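You operate a simulated robot arm through the tools that you are given. There is no shell and no other tool.

You are at the controls of a simulated robot arm. One attempt, no reset.

TASK
Press the black ring from the grey box into the white socket.
Fine: shut the lid again; dial 2 brings the socket under the red button; turn back to 1 afterwards.

Only the result counts: the job must be done as asked and must still hold three seconds after the hand-in. Knocking over, shifting, dropping, spilling or breaking anything else fails it. A push-on lid holds only when it is set on centred and level and pressed home; a screw cap is set on level and turned clockwise until tight.

THE ROBOT
A 7-joint arm with a two-finger parallel gripper, fixed in place. Base frame: the origin is at the foot of the arm, x ahead of it, y to its left, z up; the work surface is at about z = 0. Lengths are in m, angles in rad, forces in N, time in s.
With the tool pointing down near the work surface it reaches from about 0.26 to 0.68 m from the base axis. Its first joint turns from -2.897 to 2.897 rad. Payload 2.5 kg.
The tool frame sits at the grasp point between the pads (the TCP): z along the fingers, y along the line on which they close. The tips reach 0.03 m beyond it. The gripper opens to 0.094 m. The fingers are 0.028 m wide and 0.01 m thick; the gripper's body (0.05 by 0.096 m) begins 0.055 m behind the TCP.
Orientation is that of the tool frame in the base frame, as a unit quaternion [x, y, z, w]. With the fingers straight down and closing along the base's y, the tool's x points along the base's -x, its y along +y and its z along -z.

THE INTERFACE
- The arm moves only by the tool step_arm. Its argument "steps" is one flat list of numbers, 7 for each row, row after row: the shift along the tool's x, y, z in units of 500 mm (1.0 is 500 mm), then the turn, a rotation vector about the tool's x, y, z in units of 180 degrees (1.0 is 180 degrees), then the opening, from 0 (shut) to 1 (fully open). In form: [dx, dy, dz, wx, wy, wz, grip, dx, dy, dz, wx, wy, wz, grip, ...]. A call has 1 to 20 rows; each row is the pose to reach, as a shift and turn from the pose commanded when the call began, along the tool's axes at that moment. A call with a number of a shift or a turn outside -1 to 1 is refused whole. Rows are played at 5 a second. More than 0.05 m and 0.15 rad between two rows, or a gripper value outside its range, and nothing of the call is played. A pose out of reach is approached as far as the arm can. The call stops where the force on the tool passes 90 N (or 10 N more than at its start, if that is more) or the arm is blocked; 0.2 s more then pass. The fingers move at their own pace (about 0.072 m/s each) and stop on an object; they squeeze with about 29 N. The grip force told is the motor's: it shows also when the fingers shut on nothing. Time passes only in rows, and 0.2 s behind the last, so rows that repeat a pose let the fingers close. It gives the time, the measured TCP pose, the force on the tool (base axes), the opening and the grip force at its end, in the units of the frame above (readings bear some noise), with the torque about the TCP (base axes, N m) and any sound that the robot's microphone picked up.
- Cameras (640 x 400 px; columns grow to the right, rows downward): "scene" is fixed at [0.0499, 0.6504, 0.7342]; the picture's right is [-0.99, -0.16, 0.00], its down [-0.14, 0.89, -0.44] and it looks along [0.07, -0.44, -0.90] (base axes); focal length 240 px, centre (320, 200). "wrist" rides on the gripper at [0.076, 0.014, -0.103] in the tool frame; the picture's right is [-0.18, 0.98, 0.00], its down [-0.75, -0.14, -0.64] and it looks along [-0.63, -0.12, 0.77] (tool axes); focal length 243 px, centre (320, 200). There is no depth. A picture from a camera that has moved, and an enlarged one, comes with that camera's place and axes in the base frame and with its lens.
- camera(camera): a new picture of that camera. No time passes.
- inspect(camera, box): a new picture of the part [left, top, right, bottom] of that camera's present view, enlarged. No time passes.
- job_done(): hands the job in; it is judged then, once.

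Places have to be worked out from the pictures, the camera data and where the tool is seen. Open the gripper and draw the arm clear of the work before you hand the job in, unless the task says otherwise.

The tools are called after ">>>" by a JSON object that holds its "method" and its "body". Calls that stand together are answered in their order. step_arm: Moves the arm, as the interface text tells. Its arguments: {"type":"object","properties":{"steps":{"type":"array","items":{"type":"number"}}},"required":["steps"]} The other tools are called the same way: camera (camera) takes a picture; inspect (camera, box) takes an enlarged picture of a part of a camera's view; job_done () hands the job in.

At the start:

```text
time: 0.0
ee_pos: [0.2712, 0.3426, 0.4276]
tool_rot: [0.0, 1.0, 0.0, 0.001]
ft_force: [-0.2, 0.2, -0.6]
ft_torque: [0.01, 0.0, 0.0]
grip_width: 0.0941
grasp_force: 0.0
```

scene: 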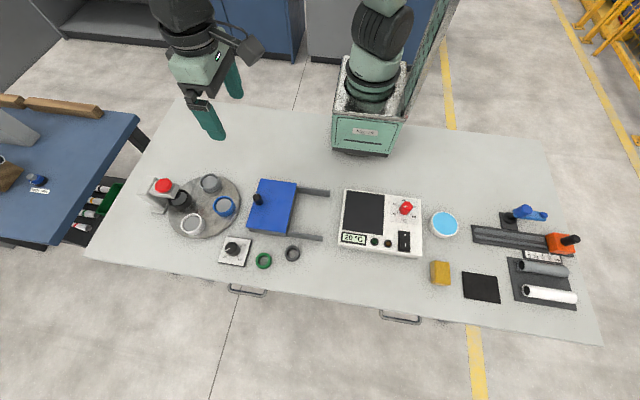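
wrist: 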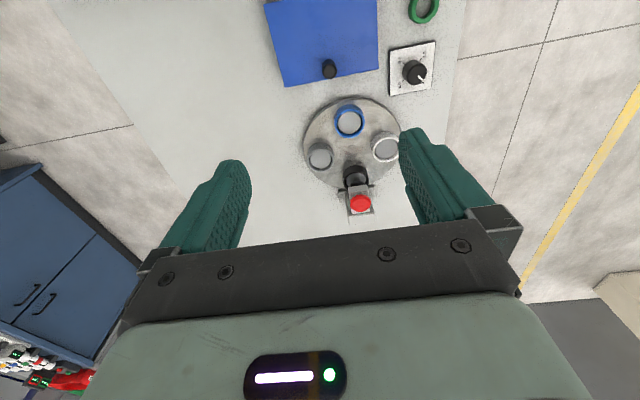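

I'll begin by enlarging the scene around the turntable, the blue-lidded box and the dial.

>>> {"method": "inspect", "body": {"camera": "scene", "box": [130, 160, 340, 290]}}

>>> {"method": "inspect", "body": {"camera": "wrist", "box": [240, 0, 480, 230]}}

>>> {"method": "inspect", "body": {"camera": "scene", "box": [200, 220, 320, 290]}}

>>> {"method": "inspect", "body": {"camera": "scene", "box": [320, 170, 480, 270]}}

```text
3.05 times, centred on (235, 225) of scene
camera zoom: at [0.0499, 0.6504, 0.7342], right [-0.99, -0.16, 0.0], down [-0.14, 0.89, -0.44], along [0.07, -0.44, -0.9], focal length 730 px, centre (579, 124)
```

zoom: 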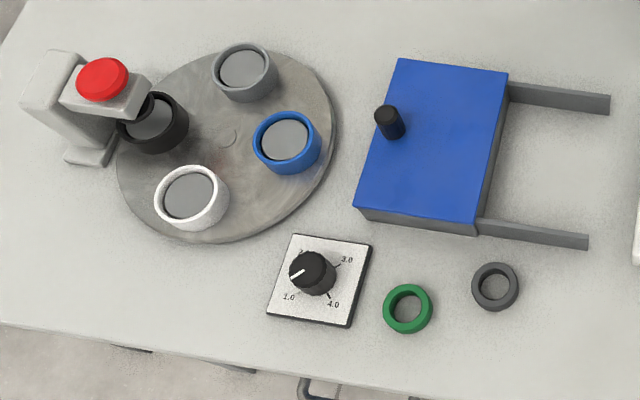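

```text
1.74 times, centred on (360, 115) of wrist
camera zoom: at [0.1949, 0.3572, 0.5305], right [0.18, 0.98, 0.0], down [0.75, -0.14, 0.64], along [0.63, -0.12, -0.77], focal length 422 px, centre (250, 348)
```

zoom: 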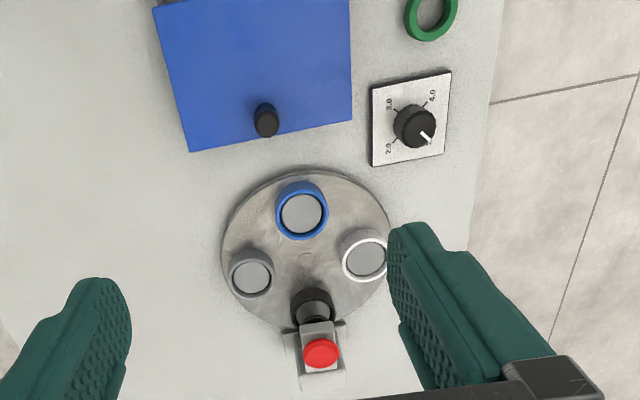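

```text
5.33 times, centred on (260, 255) of scene
camera zoom: at [0.0499, 0.6504, 0.7342], right [-0.99, -0.16, 0.0], down [-0.14, 0.89, -0.44], along [0.07, -0.44, -0.9], focal length 1278 px, centre (640, -93)
```

zoom: 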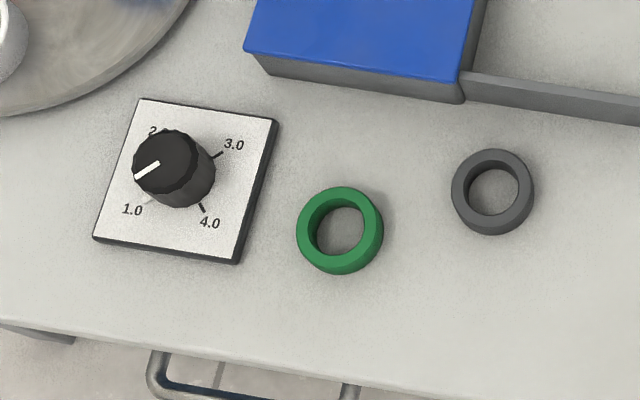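

```text
4.00 times, centred on (400, 220) of scene
camera zoom: at [0.0499, 0.6504, 0.7342], right [-0.99, -0.16, 0.0], down [-0.14, 0.89, -0.44], along [0.07, -0.44, -0.9], focal length 959 px, centre (0, 120)
```

zoom: 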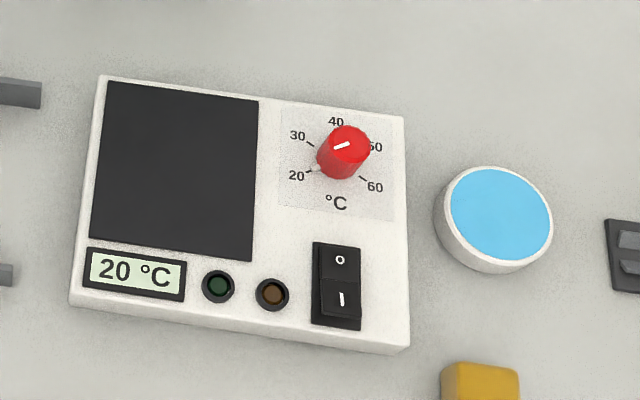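

The box lid appears to slide toward -x onto the rails, with its knob near (0.29, 0.36). The dial reads 1 and is near (0.333, 0.512). I'll go closer above the lid knob to check heights.

>>> {"method": "step_arm", "body": {"steps": [-0.01, 0.009, 0.09, 0, 0, 0, 1, -0.02, 0.018, 0.18, 0, 0, 0, 1, -0.03, 0.027, 0.27, 0, 0, 0, 1, -0.038, 0.035, 0.34, 0, 0, 0, 1]}}

>>> {"method": "camera", "body": {"camera": "wrist"}}

>>> {"method": "inspect", "body": {"camera": "scene", "box": [130, 160, 340, 290]}}

```text
time: 1.0
ee_pos: [0.2915, 0.3586, 0.2583]
tool_rot: [0.001, 1.0, 0.001, 0.0]
ft_force: [0.5, 0.5, 0.1]
ft_torque: [0.06, 0.02, 0.0]
grip_width: 0.0939
grasp_force: 0.0
```

```text
taken
camera wrist: at [0.2136, 0.3737, 0.3602], right [0.19, 0.98, 0.0], down [0.75, -0.14, 0.64], along [0.63, -0.12, -0.77], focal length 243 px, centre (320, 200)
```

wrist: 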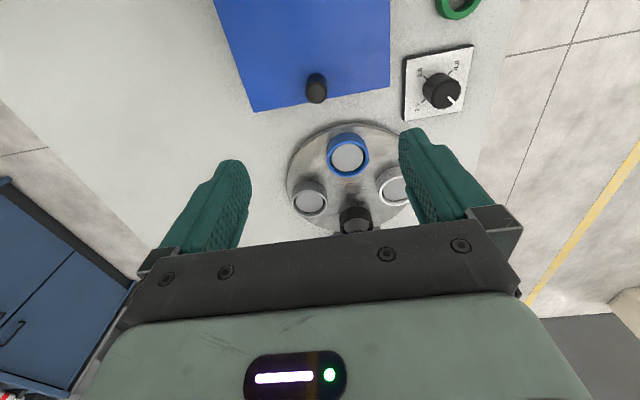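

```text
3.05 times, centred on (235, 225) of scene
camera zoom: at [0.0499, 0.6504, 0.7342], right [-0.99, -0.16, 0.0], down [-0.14, 0.89, -0.44], along [0.07, -0.44, -0.9], focal length 730 px, centre (579, 124)
```

zoom: 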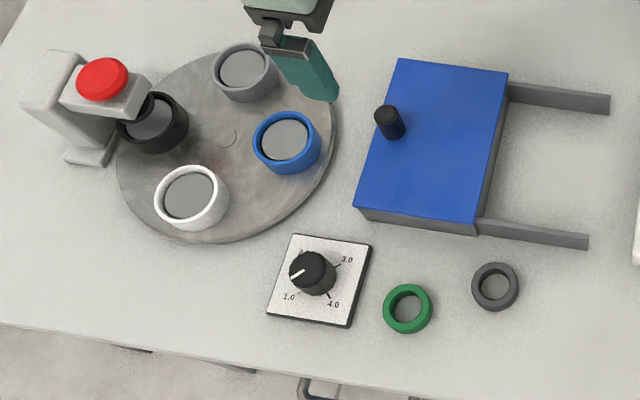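

The wrist view puts the knob at about (0.288, 0.356). I'll enlarge it, together with the turntable and dial, to triangulate heights.

>>> {"method": "inspect", "body": {"camera": "wrist", "box": [260, 50, 380, 125]}}

>>> {"method": "inspect", "body": {"camera": "wrist", "box": [380, 0, 500, 130]}}

>>> {"method": "inspect", "body": {"camera": "wrist", "box": [280, 110, 420, 240]}}

>>> {"method": "inspect", "body": {"camera": "scene", "box": [235, 170, 315, 240]}}

>>> {"method": "inspect", "body": {"camera": "scene", "box": [140, 165, 250, 245]}}

```text
5.33 times, centred on (320, 88) of wrist
camera zoom: at [0.2136, 0.3737, 0.3602], right [0.19, 0.98, 0.0], down [0.75, -0.14, 0.64], along [0.63, -0.12, -0.77], focal length 1294 px, centre (320, 800)
```

zoom: 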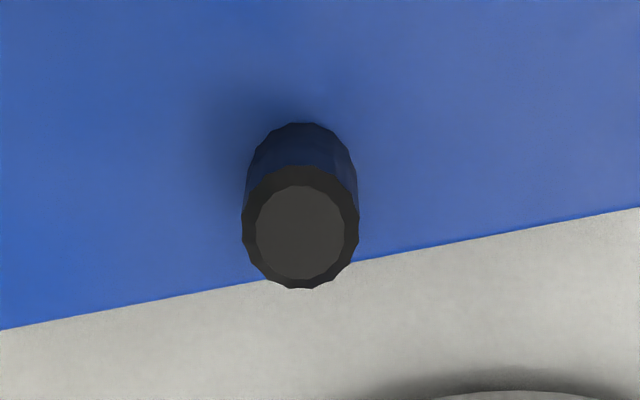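

```text
3.08 times, centred on (440, 65) of wrist
camera zoom: at [0.2136, 0.3737, 0.3602], right [0.19, 0.98, 0.0], down [0.75, -0.14, 0.64], along [0.63, -0.12, -0.77], focal length 746 px, centre (-49, 615)
```

zoom: 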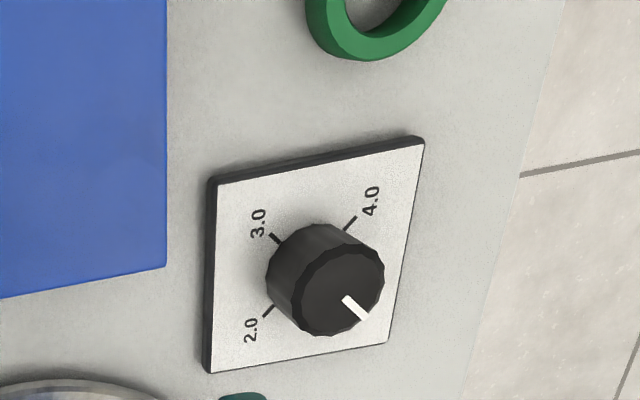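

```text
3.08 times, centred on (350, 175) of wrist
camera zoom: at [0.2136, 0.3737, 0.3602], right [0.19, 0.98, 0.0], down [0.75, -0.14, 0.64], along [0.63, -0.12, -0.77], focal length 746 px, centre (228, 277)
```

zoom: 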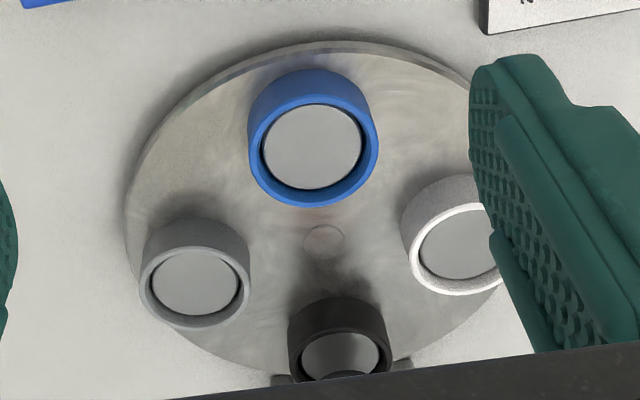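

```text
5.71 times, centred on (275, 205) of scene
camera zoom: at [0.0499, 0.6504, 0.7342], right [-0.99, -0.16, 0.0], down [-0.14, 0.89, -0.44], along [0.07, -0.44, -0.9], focal length 1370 px, centre (577, 171)
```

zoom: 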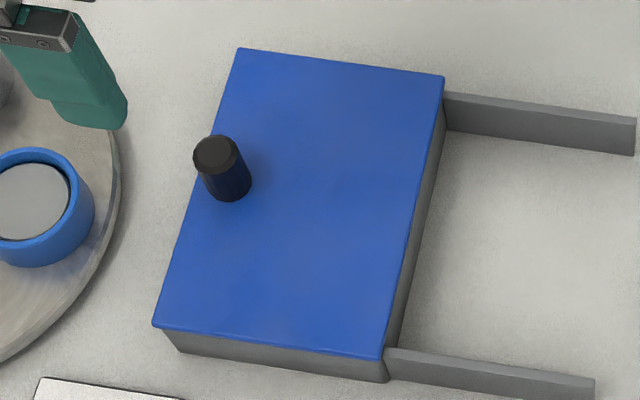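

```text
5.00 times, centred on (195, 205) of scene
camera zoom: at [0.0499, 0.6504, 0.7342], right [-0.99, -0.16, 0.0], down [-0.14, 0.89, -0.44], along [0.07, -0.44, -0.9], focal length 1198 px, centre (945, 175)
```

zoom: 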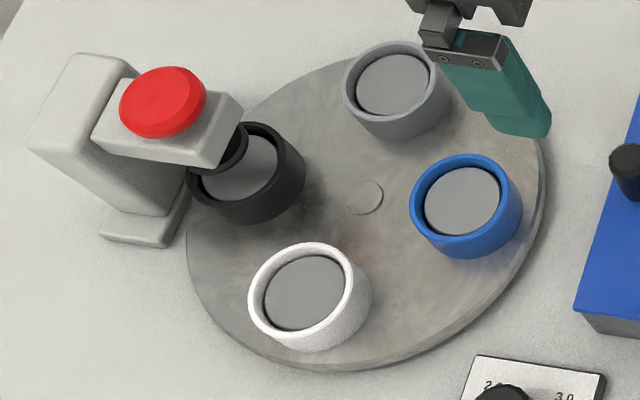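

Triangulation puts the knob top at (0.292, 0.354, 0.081) with a diameter of about 24 mm, and the lid top at z≈0.04. I'll descend with the open fingers straddling the knob in y, then look again before closing.

>>> {"method": "step_arm", "body": {"steps": [-0.002, -0.006, 0.09, 0, 0, 0, 1, -0.004, -0.011, 0.18, 0, 0, 0, 1, -0.004, -0.011, 0.26, 0, 0, 0, 1, -0.004, -0.011, 0.31, 0, 0, 0, 1, -0.004, -0.011, 0.35, 0, 0, 0, 1]}}

>>> {"method": "inspect", "body": {"camera": "scene", "box": [215, 160, 345, 250]}}

>>> {"method": "camera", "body": {"camera": "wrist"}}

```text
time: 2.2
ee_pos: [0.2914, 0.3542, 0.0831]
tool_rot: [0.001, 1.0, 0.0, 0.0]
ft_force: [0.7, -0.7, 0.5]
ft_torque: [0.03, -0.01, 0.03]
grip_width: 0.0941
grasp_force: 0.0
```

```text
4.44 times, centred on (280, 205) of scene
camera zoom: at [0.0499, 0.6504, 0.7342], right [-0.99, -0.16, 0.0], down [-0.14, 0.89, -0.44], along [0.07, -0.44, -0.9], focal length 1065 px, centre (498, 178)
```

zoom: 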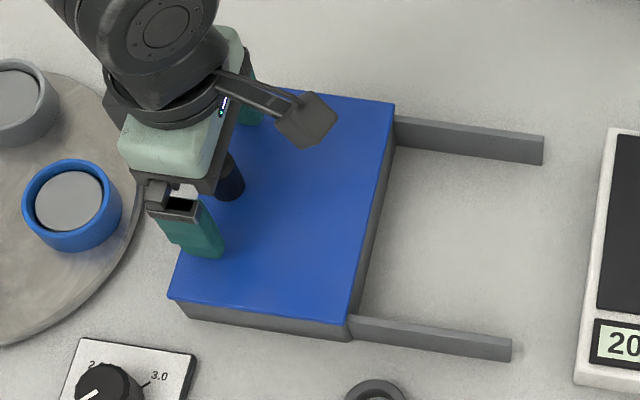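

```text
taken
camera wrist: at [0.2143, 0.369, 0.1864], right [0.19, 0.98, 0.0], down [0.75, -0.14, 0.64], along [0.63, -0.12, -0.77], focal length 243 px, centre (320, 200)
```

wrist: 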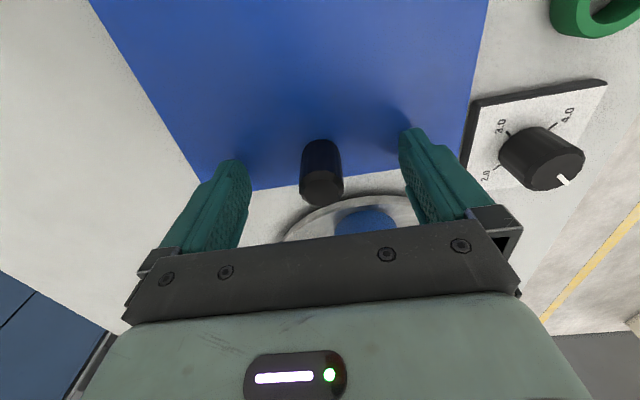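

The knob is centred between the fingers. I'll lower a few mm and close on it.

>>> {"method": "step_arm", "body": {"steps": [0, 0, 0.008, 0, 0, 0, 1, 0, 0, 0.008, 0, 0, 0, 0, 0, 0, 0.008, 0, 0, 0, 0, 0, 0, 0.008, 0, 0, 0, 0, 0, 0, 0.008, 0, 0, 0, 0]}}

```text
time: 3.4
ee_pos: [0.2903, 0.3558, 0.0804]
tool_rot: [0.0, 1.0, 0.0, 0.0]
ft_force: [0.1, 9.9, -7.0]
ft_torque: [-0.69, -0.57, -0.05]
grip_width: 0.0239
grasp_force: 45.2
```

The knob is gripped (24 mm). I'll slide the lid toward -x by 30 mm first and check.

>>> {"method": "step_arm", "body": {"steps": [0.02, 0, 0, 0, 0, 0, 0, 0.04, 0, 0, 0, 0, 0, 0, 0.06, 0, 0, 0, 0, 0, 0]}}

>>> {"method": "inspect", "body": {"camera": "scene", "box": [215, 160, 345, 250]}}

```text
time: 4.2
ee_pos: [0.2601, 0.3555, 0.0783]
tool_rot: [0.001, 1.0, 0.001, 0.0]
ft_force: [0.4, 18.8, -12.9]
ft_torque: [-0.82, 0.08, -0.03]
grip_width: 0.0239
grasp_force: 44.9
```

```text
4.44 times, centred on (280, 205) of scene
camera zoom: at [0.0499, 0.6504, 0.7342], right [-0.99, -0.16, 0.0], down [-0.14, 0.89, -0.44], along [0.07, -0.44, -0.9], focal length 1065 px, centre (498, 178)
```

zoom: 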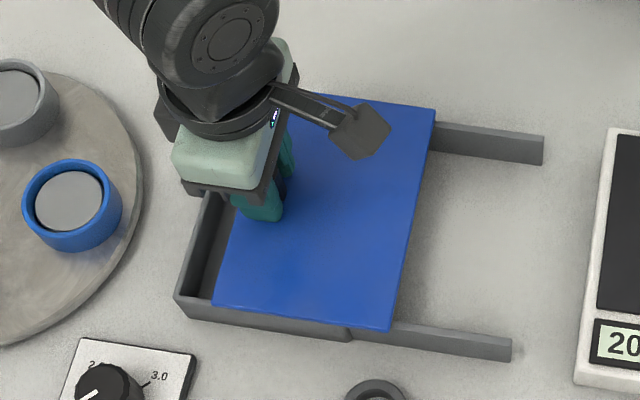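

The lid slides freely on the rails. I'll continue to roughly 100 mm of travel, with a small y correction to ease the side load.

>>> {"method": "step_arm", "body": {"steps": [0.02, 0.002, 0.001, 0, 0, 0, 0, 0.04, 0.002, 0.001, 0, 0, 0, 0, 0.06, 0.002, 0.001, 0, 0, 0, 0, 0.08, 0.002, 0.001, 0, 0, 0, 0, 0.1, 0.002, 0.001, 0, 0, 0, 0, 0.12, 0.002, 0.001, 0, 0, 0, 0, 0.135, 0.002, 0.001, 0, 0, 0, 0]}}

>>> {"method": "inspect", "body": {"camera": "scene", "box": [215, 160, 345, 250]}}

>>> {"method": "camera", "body": {"camera": "wrist"}}

```text
time: 5.8
ee_pos: [0.1963, 0.3548, 0.0791]
tool_rot: [0.001, 1.0, 0.001, 0.0]
ft_force: [0.6, -4.7, 47.4]
ft_torque: [-1.05, -0.28, 0.35]
grip_width: 0.0239
grasp_force: 44.7
```

```text
4.44 times, centred on (280, 205) of scene
camera zoom: at [0.0499, 0.6504, 0.7342], right [-0.99, -0.16, 0.0], down [-0.14, 0.89, -0.44], along [0.07, -0.44, -0.9], focal length 1065 px, centre (498, 178)
```

zoom: 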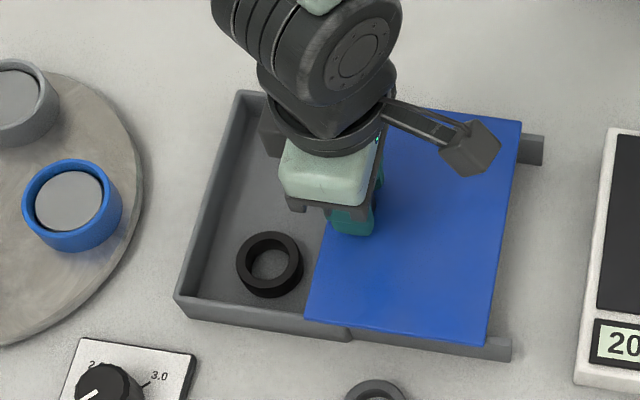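

```text
taken
camera wrist: at [0.1186, 0.3695, 0.1817], right [0.18, 0.98, 0.0], down [0.75, -0.14, 0.64], along [0.63, -0.12, -0.77], focal length 243 px, centre (320, 200)
```

wrist: 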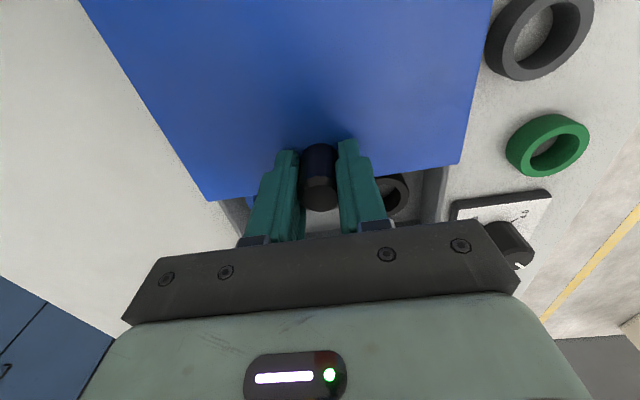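

The black ring is visible in the box at about (0.255, 0.40). I'll slide the lid another 10 mm for finger room, easing the downward load, then release and rise.

>>> {"method": "step_arm", "body": {"steps": [0.01, 0, -0.002, 0, 0, 0, 0, 0.02, 0, -0.002, 0, 0, 0, 0, 0.02, 0, -0.002, 0, 0, 0, 0.6, 0.02, 0, -0.002, 0, 0, 0, 0.6, 0.02, 0, -0.002, 0, 0, 0, 0.6]}}

```text
time: 7.0
ee_pos: [0.1851, 0.3556, 0.0787]
tool_rot: [0.001, 1.0, 0.001, 0.0]
ft_force: [-0.4, 15.9, 23.8]
ft_torque: [-0.22, 0.27, -0.19]
grip_width: 0.0474
grasp_force: 0.1
```

Released; I'll rise straight up clear of the knob and check the reading.

>>> {"method": "step_arm", "body": {"steps": [0, 0, 0, 0, 0, 0, 0.8, 0, 0, -0.04, 0, 0, 0, 0.8, 0, 0, -0.12, 0, 0, 0, 0.8, 0, 0, -0.2, 0, 0, 0, 0.8, 0, 0, -0.28, 0, 0, 0, 0.8]}}

>>> {"method": "camera", "body": {"camera": "wrist"}}

>>> {"method": "inspect", "body": {"camera": "scene", "box": [215, 160, 345, 250]}}

```text
time: 8.2
ee_pos: [0.1856, 0.3548, 0.2204]
tool_rot: [-0.001, 1.0, -0.001, 0.0]
ft_force: [0.5, -0.3, 0.1]
ft_torque: [0.01, 0.0, 0.0]
grip_width: 0.0753
grasp_force: 0.1
```

```text
taken
camera wrist: at [0.1092, 0.3697, 0.3235], right [0.18, 0.98, 0.0], down [0.75, -0.14, 0.64], along [0.63, -0.12, -0.77], focal length 243 px, centre (320, 200)
```

wrist: 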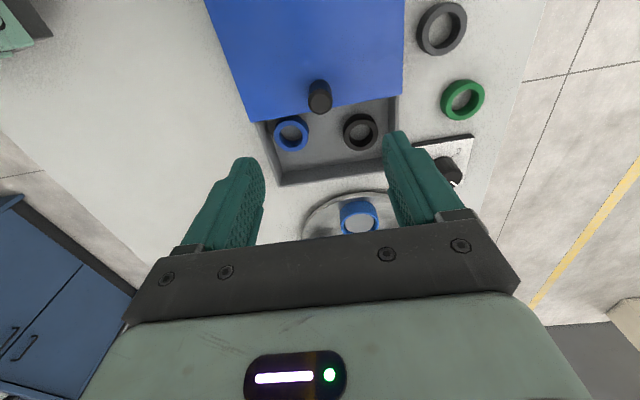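

```text
4.44 times, centred on (280, 205) of scene
camera zoom: at [0.0499, 0.6504, 0.7342], right [-0.99, -0.16, 0.0], down [-0.14, 0.89, -0.44], along [0.07, -0.44, -0.9], focal length 1065 px, centre (498, 178)
```

zoom: 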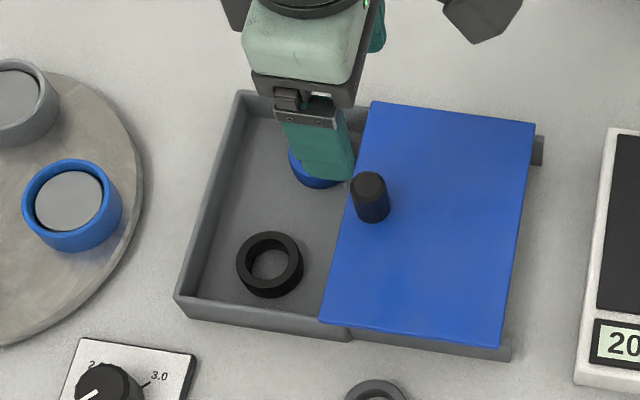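

The box holds a blue ring and the black ring. I'll enlarge both views of the black ring to measure it.

>>> {"method": "inspect", "body": {"camera": "wrist", "box": [250, 85, 410, 190]}}

>>> {"method": "inspect", "body": {"camera": "scene", "box": [245, 195, 305, 232]}}

```text
3.81 times, centred on (330, 138) of wrist
camera zoom: at [0.1092, 0.3697, 0.3235], right [0.18, 0.98, 0.0], down [0.75, -0.14, 0.64], along [0.63, -0.12, -0.77], focal length 924 px, centre (282, 438)
```

zoom: 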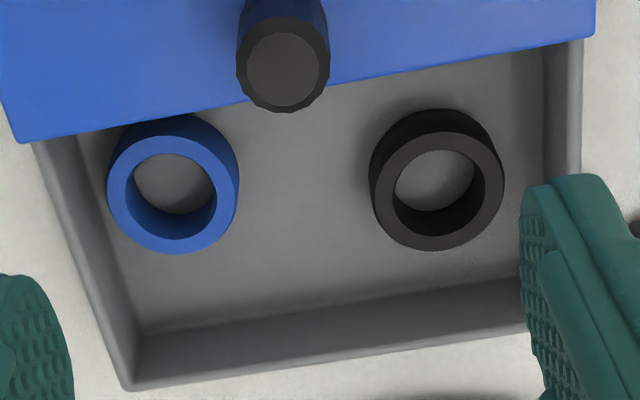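

```text
10.67 times, centred on (275, 214) of scene
camera zoom: at [0.0499, 0.6504, 0.7342], right [-0.99, -0.16, 0.0], down [-0.14, 0.89, -0.44], along [0.07, -0.44, -0.9], focal length 2557 px, centre (800, 56)
```

zoom: 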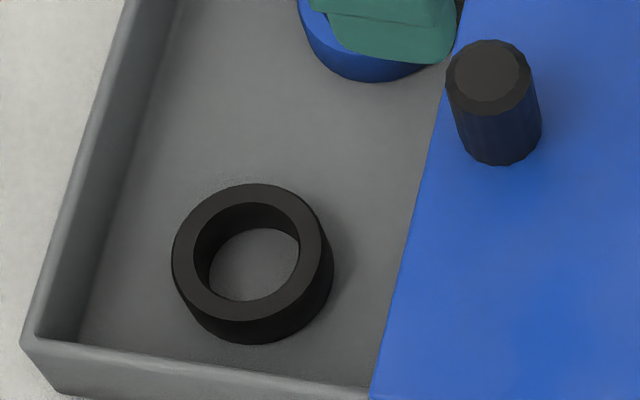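

The black ring's top is centred at about (0.2565, 0.397, 0.023), with OD ≈45 mm and hole ≈29 mm. I'll turn the tool +90° about vertical so the fingers close along x (away from the box side wall) and stop above it.

>>> {"method": "step_arm", "body": {"steps": [-0.012, 0.007, 0.0132, 0, 0, -0.0417, 0.6, -0.0239, 0.0139, 0.0263, 0, 0, -0.0833, 0.6, -0.0359, 0.0209, 0.0395, 0, 0, -0.125, 0.6, -0.0479, 0.0279, 0.0527, 0, 0, -0.1667, 0.6, -0.0598, 0.0348, 0.0658, 0, 0, -0.2083, 0.6, -0.0718, 0.0418, 0.079, 0, 0, -0.25, 0.6, -0.0838, 0.0488, 0.0922, 0, 0, -0.2917, 0.6, -0.0957, 0.0557, 0.1053, 0, 0, -0.3333, 0.6, -0.1077, 0.0627, 0.1185, 0, 0, -0.375, 0.6, -0.1197, 0.0697, 0.1317, 0, 0, -0.4167, 0.6, -0.1316, 0.0766, 0.1448, 0, 0, -0.4583, 0.6, -0.1436, 0.0836, 0.158, 0, 0, -0.5, 0.6]}}

>>> {"method": "camera", "body": {"camera": "wrist"}}

>>> {"method": "inspect", "body": {"camera": "scene", "box": [215, 160, 345, 250]}}

```text
time: 10.8
ee_pos: [0.2559, 0.3978, 0.1378]
tool_rot: [0.708, -0.706, 0.0, 0.0]
ft_force: [-0.8, 1.0, 0.1]
ft_torque: [-0.01, 0.0, 0.02]
grip_width: 0.0561
grasp_force: 0.0
```

```text
taken
camera wrist: at [0.2416, 0.3221, 0.2411], right [-0.98, 0.18, 0.0], down [0.14, 0.75, 0.64], along [0.12, 0.63, -0.77], focal length 243 px, centre (320, 200)
```

wrist: 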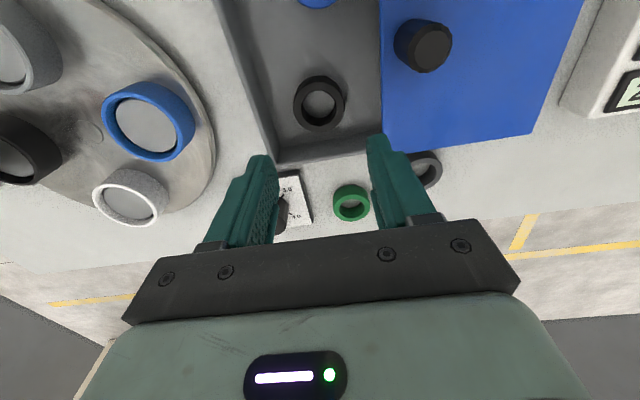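

```text
4.44 times, centred on (280, 205) of scene
camera zoom: at [0.0499, 0.6504, 0.7342], right [-0.99, -0.16, 0.0], down [-0.14, 0.89, -0.44], along [0.07, -0.44, -0.9], focal length 1065 px, centre (498, 178)
```

zoom: 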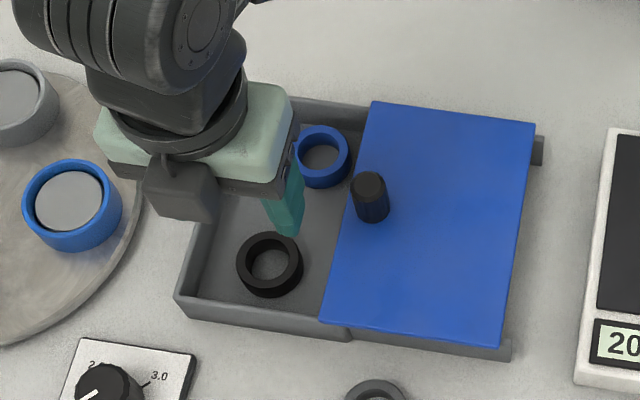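

I'll enlarge the new wrist view to refine the ring's position relative to the tool.

>>> {"method": "inspect", "body": {"camera": "wrist", "box": [240, 60, 400, 160]}}

```text
4.00 times, centred on (320, 110) of wrist
camera zoom: at [0.2416, 0.3221, 0.2411], right [-0.98, 0.18, 0.0], down [0.14, 0.75, 0.64], along [0.12, 0.63, -0.77], focal length 970 px, centre (320, 560)
```

zoom: 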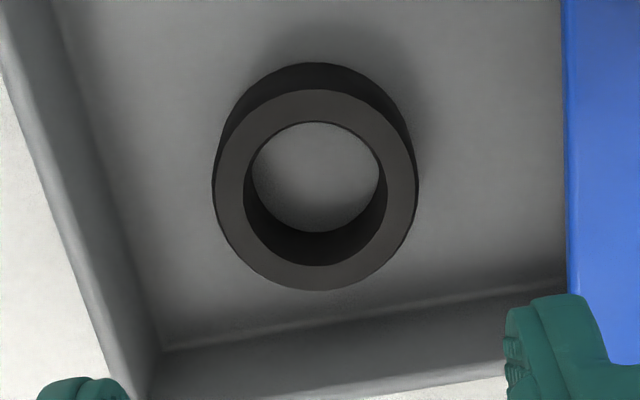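

Ring centre confirmed near (0.2565, 0.3965). I'll descend so that the tips overlap about the top 10 mm of the ring, then close on it.

>>> {"method": "step_arm", "body": {"steps": [0.001, 0, 0.06, 0, 0, 0, 0.6, 0.0018, 0, 0.12, 0, 0, 0, 0.6, 0.0018, 0, 0.16, 0, 0, 0, 0.6, 0.0018, 0, 0.18, 0, 0, 0, 0.6, 0.0018, 0, 0.194, 0, 0, 0, 0.6, 0.0018, 0, 0.194, 0, 0, 0, 0.6]}}

>>> {"method": "camera", "body": {"camera": "wrist"}}

>>> {"method": "inspect", "body": {"camera": "scene", "box": [215, 160, 345, 250]}}

```text
time: 12.2
ee_pos: [0.2568, 0.3954, 0.0455]
tool_rot: [-0.707, 0.708, 0.0, 0.0]
ft_force: [0.0, -0.1, 0.1]
ft_torque: [0.04, -0.01, 0.0]
grip_width: 0.0567
grasp_force: 0.2
```

```text
taken
camera wrist: at [0.2411, 0.3203, 0.1478], right [-0.98, 0.18, 0.0], down [0.14, 0.75, 0.64], along [0.12, 0.63, -0.77], focal length 243 px, centre (320, 200)
```

wrist: 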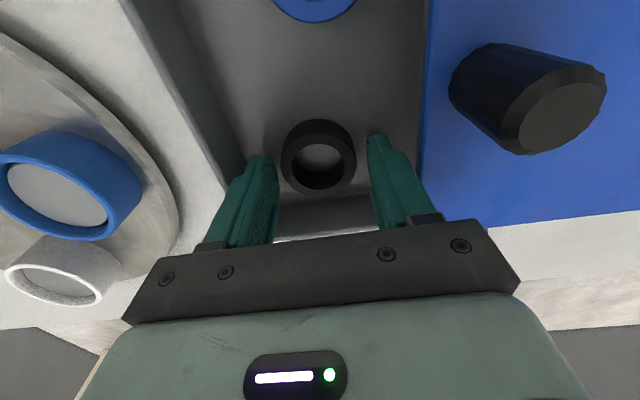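

```text
4.44 times, centred on (280, 205) of scene
camera zoom: at [0.0499, 0.6504, 0.7342], right [-0.99, -0.16, 0.0], down [-0.14, 0.89, -0.44], along [0.07, -0.44, -0.9], focal length 1065 px, centre (498, 178)
```

zoom: 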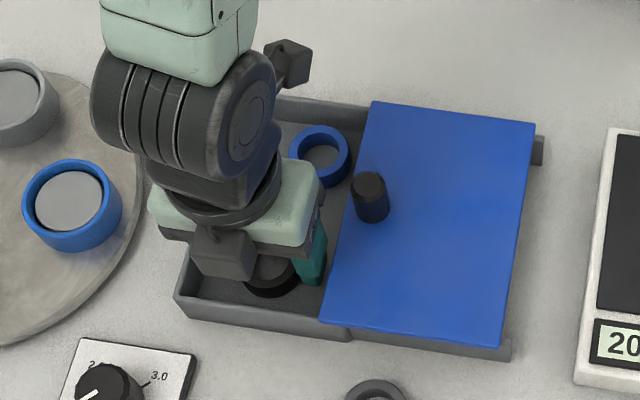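

I'll check the ring against the fingertips up close before closing.

>>> {"method": "inspect", "body": {"camera": "wrist", "box": [230, 100, 430, 230]}}

```text
3.08 times, centred on (330, 165) of wrist
camera zoom: at [0.2411, 0.3203, 0.1478], right [-0.98, 0.18, 0.0], down [0.14, 0.75, 0.64], along [0.12, 0.63, -0.77], focal length 746 px, centre (289, 308)
```

zoom: 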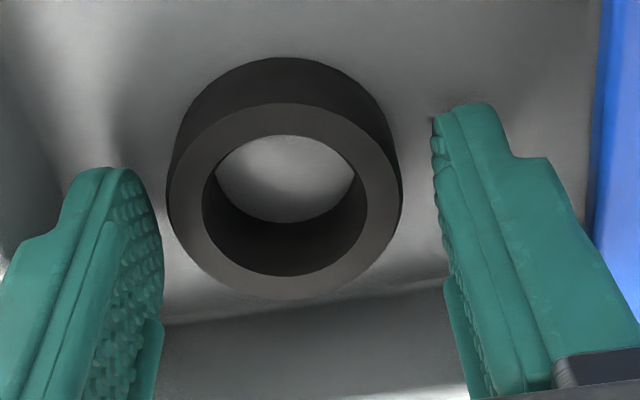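

The ring is within ~1 mm of centred. Before deciding the grip depth, I'll check how deep the sockets are in this view.

>>> {"method": "inspect", "body": {"camera": "wrist", "box": [0, 100, 180, 320]}}

>>> {"method": "inspect", "body": {"camera": "scene", "box": [170, 205, 215, 242]}}

```text
1.82 times, centred on (90, 210) of wrist
camera zoom: at [0.2411, 0.3203, 0.1478], right [-0.98, 0.18, 0.0], down [0.14, 0.75, 0.64], along [0.12, 0.63, -0.77], focal length 441 px, centre (738, 182)
```

zoom: 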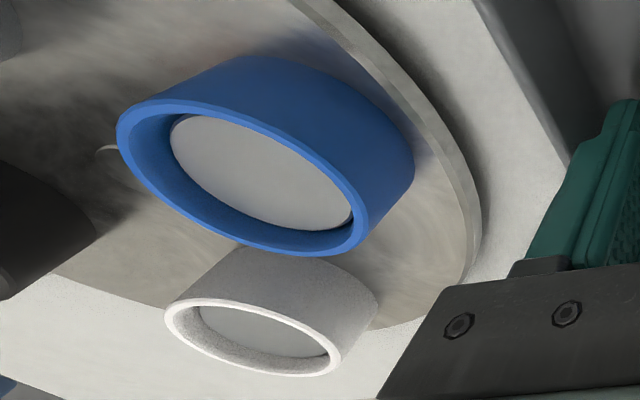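

```text
10.81 times, centred on (192, 224) of scene
camera zoom: at [0.0499, 0.6504, 0.7342], right [-0.99, -0.16, 0.0], down [-0.14, 0.89, -0.44], along [0.07, -0.44, -0.9], focal length 2591 px, centre (1698, -54)
```

zoom: 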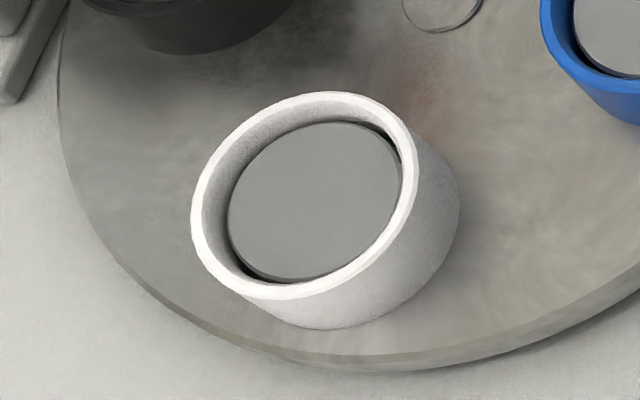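

The socket recess looks several mm deep. I'll lower 1 mm more and close on the ring.

>>> {"method": "step_arm", "body": {"steps": [0, 0, 0.003, 0, 0, 0, 0.6, 0, 0, 0.003, 0, 0, 0, 0.3, 0, 0, 0.003, 0, 0, 0, 0, 0, 0, 0.003, 0, 0, 0, 0, 0, 0, 0.003, 0, 0, 0, 0]}}

>>> {"method": "inspect", "body": {"camera": "wrist", "box": [230, 100, 430, 230]}}

```text
time: 13.4
ee_pos: [0.2551, 0.3958, 0.0429]
tool_rot: [0.707, -0.707, 0.0, 0.0]
ft_force: [-1.1, -0.6, 1.8]
ft_torque: [-0.06, 0.01, -0.02]
grip_width: 0.0448
grasp_force: 29.0
```

```text
3.08 times, centred on (330, 165) of wrist
camera zoom: at [0.2412, 0.3203, 0.1455], right [-0.98, 0.18, 0.0], down [0.14, 0.75, 0.64], along [0.12, 0.63, -0.77], focal length 746 px, centre (289, 308)
```

zoom: 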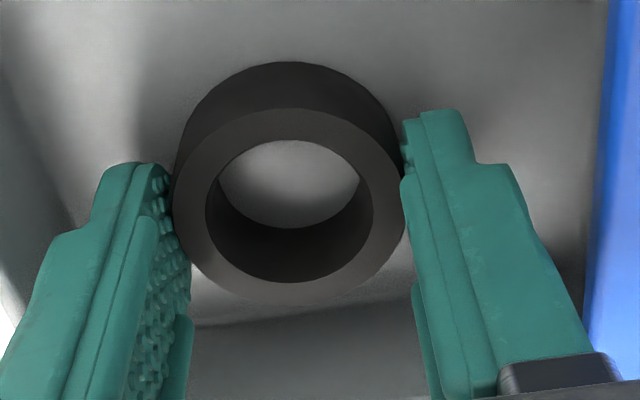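

The ring is held at its 44.8 mm diameter. I'll lift it straight up and check it stays level.

>>> {"method": "step_arm", "body": {"steps": [0, 0, -0.02, 0, 0, 0, 0, 0, 0, -0.06, 0, 0, 0, 0, 0, 0, -0.12, 0, 0, 0, 0, 0, 0, -0.18, 0, 0, 0, 0, 0, 0, -0.24, 0, 0, 0, 0, 0, 0, -0.3, 0, 0, 0, 0]}}

>>> {"method": "camera", "body": {"camera": "wrist"}}

>>> {"method": "inspect", "body": {"camera": "scene", "box": [130, 150, 340, 290]}}

```text
time: 14.8
ee_pos: [0.256, 0.395, 0.1925]
tool_rot: [-0.707, 0.707, 0.0, 0.0]
ft_force: [-0.2, -0.1, -1.0]
ft_torque: [0.02, -0.02, 0.02]
grip_width: 0.0445
grasp_force: 29.1
```

```text
taken
camera wrist: at [0.2417, 0.3203, 0.2944], right [-0.98, 0.18, 0.0], down [0.14, 0.75, 0.64], along [0.12, 0.63, -0.77], focal length 243 px, centre (320, 200)
```

wrist: 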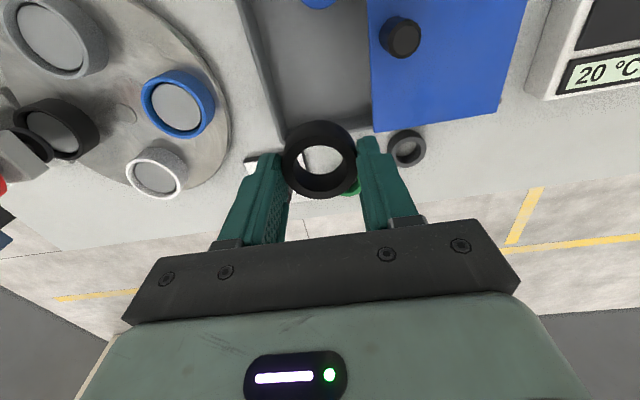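

```text
2.86 times, centred on (235, 220) of scene
camera zoom: at [0.0499, 0.6504, 0.7342], right [-0.99, -0.16, 0.0], down [-0.14, 0.89, -0.44], along [0.07, -0.44, -0.9], focal length 685 px, centre (563, 143)
```

zoom: 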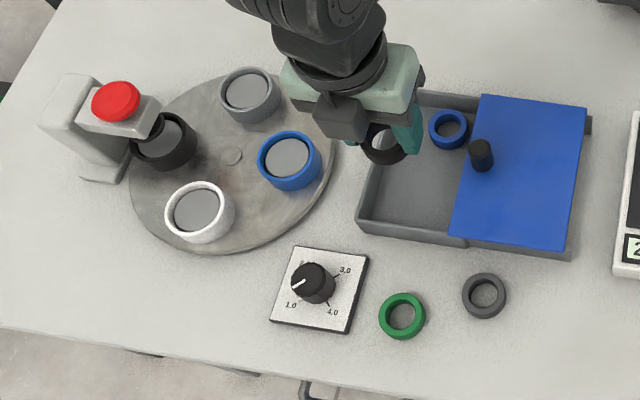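

The ring is held level. I'll move across at safe height to just short of the white socket for a close look.

>>> {"method": "step_arm", "body": {"steps": [-0.008, -0.072, -0.003, 0, 0, 0, 0, -0.016, -0.143, -0.006, 0, 0, 0, 0, -0.024, -0.215, -0.009, 0, 0, 0, 0, -0.031, -0.286, -0.011, 0, 0, 0, 0, -0.039, -0.358, -0.014, 0, 0, 0, 0, -0.047, -0.429, -0.017, 0, 0, 0, 0]}}

>>> {"method": "camera", "body": {"camera": "wrist"}}

>>> {"method": "inspect", "body": {"camera": "scene", "box": [130, 150, 340, 290]}}

```text
time: 16.2
ee_pos: [0.4709, 0.4179, 0.2024]
tool_rot: [0.707, -0.707, 0.0, 0.0]
ft_force: [0.3, -0.2, 0.2]
ft_torque: [-0.01, -0.02, 0.01]
grip_width: 0.0443
grasp_force: 29.2
```

```text
taken
camera wrist: at [0.4554, 0.3418, 0.3045], right [-0.98, 0.18, 0.0], down [0.14, 0.75, 0.64], along [0.12, 0.63, -0.77], focal length 243 px, centre (320, 200)
```

wrist: 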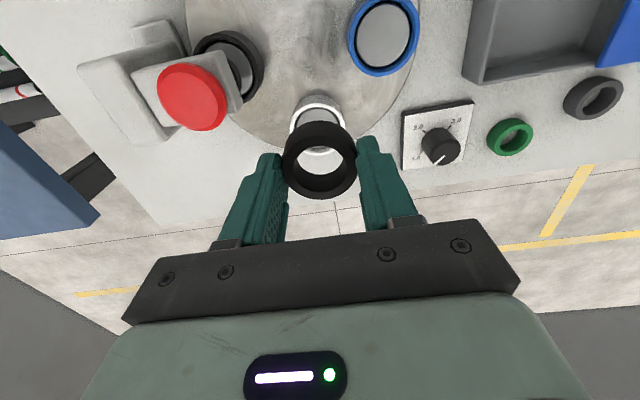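

```text
2.86 times, centred on (235, 220) of scene
camera zoom: at [0.0499, 0.6504, 0.7342], right [-0.99, -0.16, 0.0], down [-0.14, 0.89, -0.44], along [0.07, -0.44, -0.9], focal length 685 px, centre (563, 143)
```

zoom: 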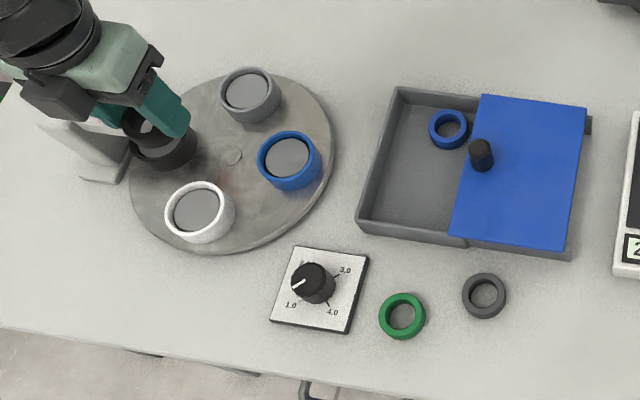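

The white socket is partly behind the held ring. I'll enlarge this view to locate the socket rim and the press.

>>> {"method": "inspect", "body": {"camera": "wrist", "box": [270, 80, 370, 210]}}

>>> {"method": "inspect", "body": {"camera": "wrist", "box": [70, 0, 290, 160]}}

>>> {"method": "inspect", "body": {"camera": "wrist", "box": [390, 80, 510, 190]}}

```text
3.08 times, centred on (320, 145) of wrist
camera zoom: at [0.4554, 0.3418, 0.3045], right [-0.98, 0.18, 0.0], down [0.14, 0.75, 0.64], along [0.12, 0.63, -0.77], focal length 746 px, centre (320, 369)
```

zoom: 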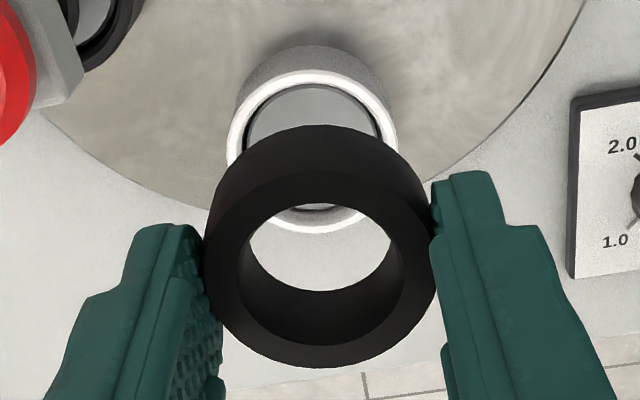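

```text
2.50 times, centred on (180, 80) of wrist
camera zoom: at [0.4554, 0.3418, 0.3045], right [-0.98, 0.18, 0.0], down [0.14, 0.75, 0.64], along [0.12, 0.63, -0.77], focal length 606 px, centre (670, 500)
```

zoom: 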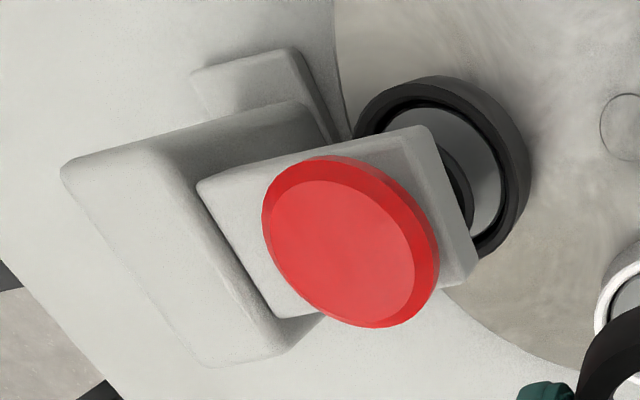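

```text
3.64 times, centred on (450, 135) of wrist
camera zoom: at [0.4554, 0.3418, 0.3045], right [-0.98, 0.18, 0.0], down [0.14, 0.75, 0.64], along [0.12, 0.63, -0.77], focal length 882 px, centre (-153, 436)
```

zoom: 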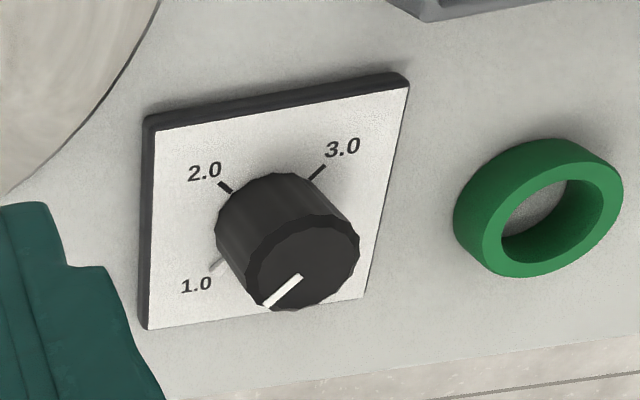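

I estimate the white rim at about (0.480, 0.456, 0.042) and the button top at (0.557, 0.379, 0.127). The ring is centred in the gripper; I'll move above the socket at TCP z=0.10 and check alignment from both cameras.

>>> {"method": "step_arm", "body": {"steps": [-0.036, -0.009, 0.03, 0, 0, 0, 0, -0.072, -0.018, 0.07, 0, 0, 0, 0, -0.072, -0.018, 0.13, 0, 0, 0, 0, -0.072, -0.018, 0.17, 0, 0, 0, 0, -0.072, -0.018, 0.2, 0, 0, 0, 0, -0.072, -0.018, 0.2, 0, 0, 0, 0]}}

>>> {"method": "inspect", "body": {"camera": "wrist", "box": [220, 60, 420, 220]}}

>>> {"method": "inspect", "body": {"camera": "scene", "box": [140, 165, 260, 250]}}

```text
time: 17.6
ee_pos: [0.4796, 0.4565, 0.0982]
tool_rot: [0.707, -0.707, -0.001, 0.0]
ft_force: [-0.1, 0.3, -1.5]
ft_torque: [0.0, -0.02, -0.05]
grip_width: 0.0441
grasp_force: 29.1
```

```text
2.50 times, centred on (320, 140) of wrist
camera zoom: at [0.4647, 0.3807, 0.2016], right [-0.98, 0.18, 0.0], down [0.14, 0.75, 0.64], along [0.12, 0.63, -0.77], focal length 606 px, centre (320, 350)
```

zoom: 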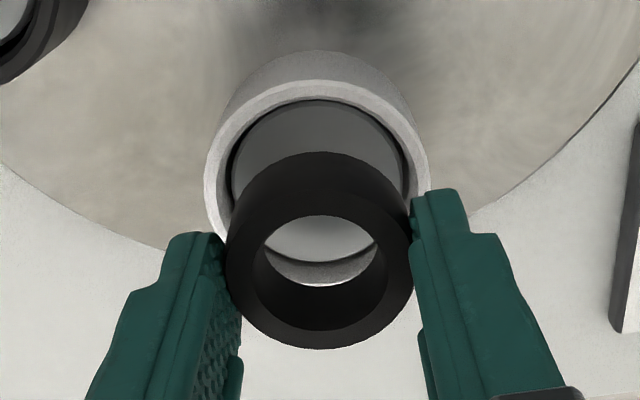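

```text
4.71 times, centred on (200, 208) of scene
camera zoom: at [0.0499, 0.6504, 0.7342], right [-0.99, -0.16, 0.0], down [-0.14, 0.89, -0.44], along [0.07, -0.44, -0.9], focal length 1128 px, centre (885, 165)
```

zoom: 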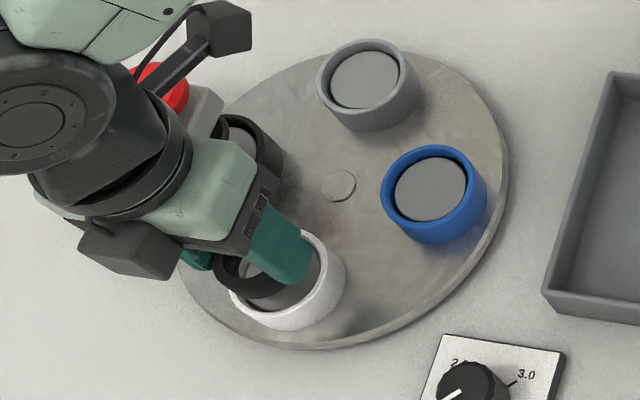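

The ring is centred on the socket to within about 1 mm and the bore has a few mm of clearance. I'll lower gradually and watch the force.

>>> {"method": "step_arm", "body": {"steps": [0, 0, 0.012, 0, 0, 0, 0, 0, 0, 0.024, 0, 0, 0, 0, 0, 0, 0.034, 0, 0, 0, 0, 0, 0, 0.044, 0, 0, 0, 0]}}

>>> {"method": "inspect", "body": {"camera": "wrist", "box": [220, 60, 420, 220]}}

>>> {"method": "inspect", "body": {"camera": "scene", "box": [140, 165, 260, 250]}}

```text
time: 18.6
ee_pos: [0.4795, 0.4542, 0.0784]
tool_rot: [0.707, -0.707, 0.0, 0.0]
ft_force: [0.2, 0.2, 0.0]
ft_torque: [-0.01, 0.01, 0.03]
grip_width: 0.044
grasp_force: 29.3
```

```text
2.50 times, centred on (320, 140) of wrist
camera zoom: at [0.4654, 0.3784, 0.1805], right [-0.98, 0.18, 0.0], down [0.14, 0.75, 0.64], along [0.12, 0.63, -0.77], focal length 606 px, centre (320, 350)
```

zoom: 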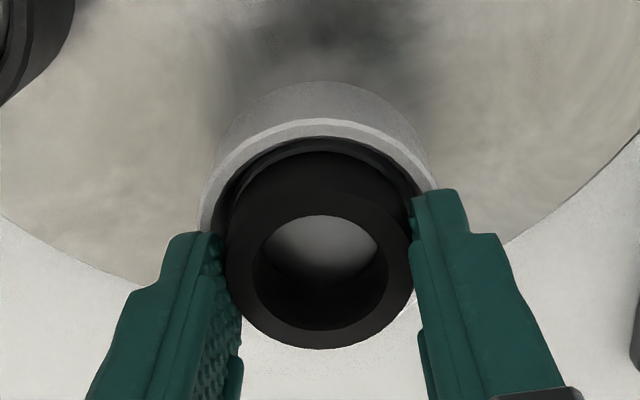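

```text
4.71 times, centred on (200, 208) of scene
camera zoom: at [0.0499, 0.6504, 0.7342], right [-0.99, -0.16, 0.0], down [-0.14, 0.89, -0.44], along [0.07, -0.44, -0.9], focal length 1128 px, centre (885, 165)
```

zoom: 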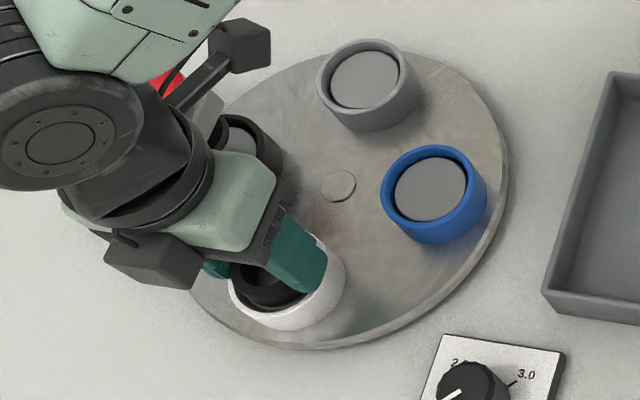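

The view shows the ring sitting about 2 mm toward -y of the rim centre. I'll nudge +2 mm in y and continue down in small steps.

>>> {"method": "step_arm", "body": {"steps": [-0.004, 0, 0, 0, 0, 0, 0, -0.004, 0, 0, 0, 0, 0, 0, -0.004, 0, 0.004, 0, 0, 0, 0, -0.004, 0, 0.004, 0, 0, 0, 0]}}

>>> {"method": "inspect", "body": {"camera": "wrist", "box": [220, 60, 420, 220]}}

>>> {"method": "inspect", "body": {"camera": "scene", "box": [170, 200, 220, 240]}}

```text
time: 19.6
ee_pos: [0.4804, 0.4563, 0.0758]
tool_rot: [-0.706, 0.708, -0.001, -0.001]
ft_force: [0.3, -6.7, 5.0]
ft_torque: [-0.16, -0.02, 0.01]
grip_width: 0.0438
grasp_force: 29.5
```

```text
2.50 times, centred on (320, 140) of wrist
camera zoom: at [0.4652, 0.3812, 0.1793], right [-0.98, 0.19, 0.0], down [0.14, 0.75, 0.64], along [0.12, 0.63, -0.77], focal length 606 px, centre (320, 350)
```

zoom: 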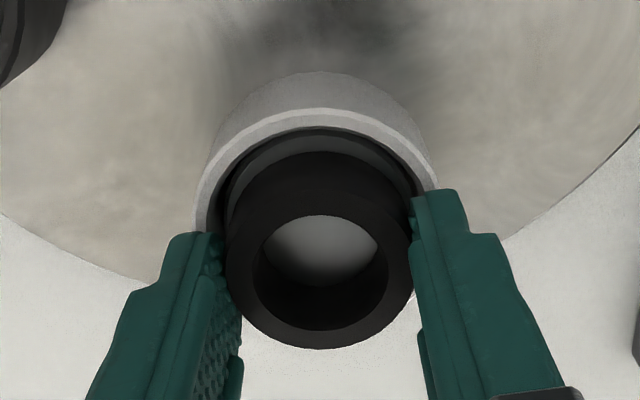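

```text
10.00 times, centred on (195, 220) of scene
camera zoom: at [0.0499, 0.6504, 0.7342], right [-0.99, -0.16, 0.0], down [-0.14, 0.89, -0.44], along [0.07, -0.44, -0.9], focal length 2397 px, centre (1570, 0)
```

zoom: 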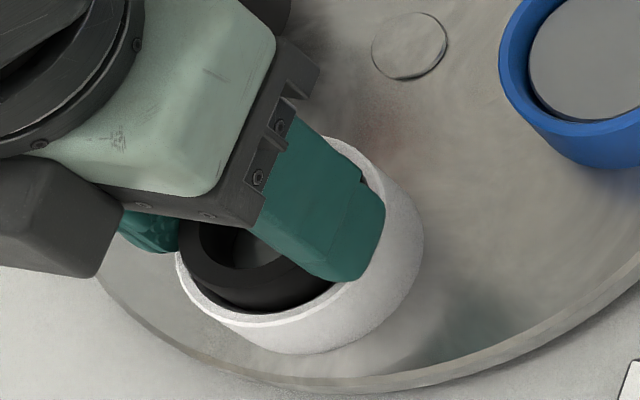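

A light contact force (−6.7 N in y, 5 N up) shows the ring is touching. I'll back off 1.5 mm in y and see whether it relaxes while holding height.

>>> {"method": "step_arm", "body": {"steps": [-0.001, 0, 0.004, 0, 0, 0, 0, -0.001, 0, 0.004, 0, 0, 0, 0]}}

```text
time: 20.2
ee_pos: [0.4808, 0.4576, 0.0767]
tool_rot: [-0.706, 0.708, -0.001, 0.0]
ft_force: [-1.1, -17.1, 18.9]
ft_torque: [-0.45, 0.54, -0.04]
grip_width: 0.0441
grasp_force: 28.8
```

That call moved the wrong way (shifts are from the current pose). The force ratio suggests the ring's +y edge is riding on the rim's chamfer, so I'll lift 4 mm, move −3.5 mm in y and look again.

>>> {"method": "step_arm", "body": {"steps": [0, 0, -0.008, 0, 0, 0, 0, 0.007, 0, -0.008, 0, 0, 0, 0, 0.007, 0, -0.008, 0, 0, 0, 0]}}

>>> {"method": "inspect", "body": {"camera": "wrist", "box": [240, 80, 400, 200]}}

>>> {"method": "inspect", "body": {"camera": "scene", "box": [170, 200, 220, 240]}}

```text
time: 21.0
ee_pos: [0.4789, 0.4562, 0.078]
tool_rot: [-0.707, 0.707, 0.002, 0.0]
ft_force: [0.7, -0.3, -0.6]
ft_torque: [0.04, 0.0, 0.04]
grip_width: 0.044
grasp_force: 29.0
```

```text
3.33 times, centred on (320, 140) of wrist
camera zoom: at [0.4638, 0.3801, 0.1814], right [-0.98, 0.18, 0.0], down [0.14, 0.75, 0.64], along [0.12, 0.63, -0.77], focal length 809 px, centre (320, 400)
```

zoom: 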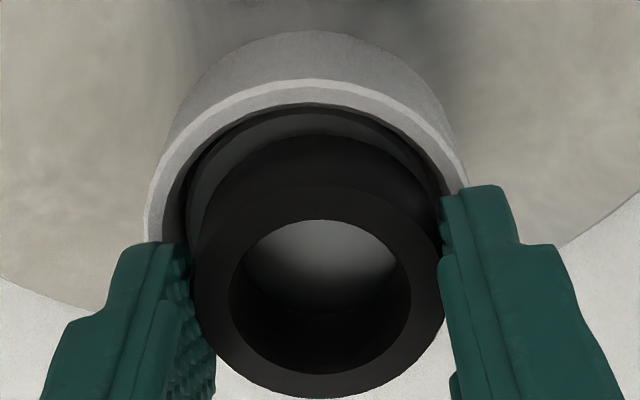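

```text
10.00 times, centred on (195, 220) of scene
camera zoom: at [0.0499, 0.6504, 0.7342], right [-0.99, -0.16, 0.0], down [-0.14, 0.89, -0.44], along [0.07, -0.44, -0.9], focal length 2397 px, centre (1570, 0)
```

zoom: 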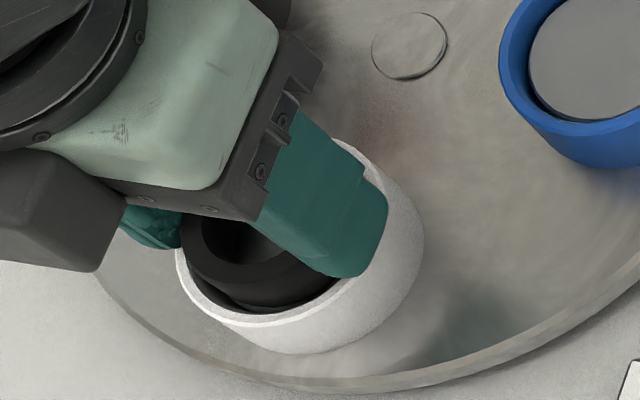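

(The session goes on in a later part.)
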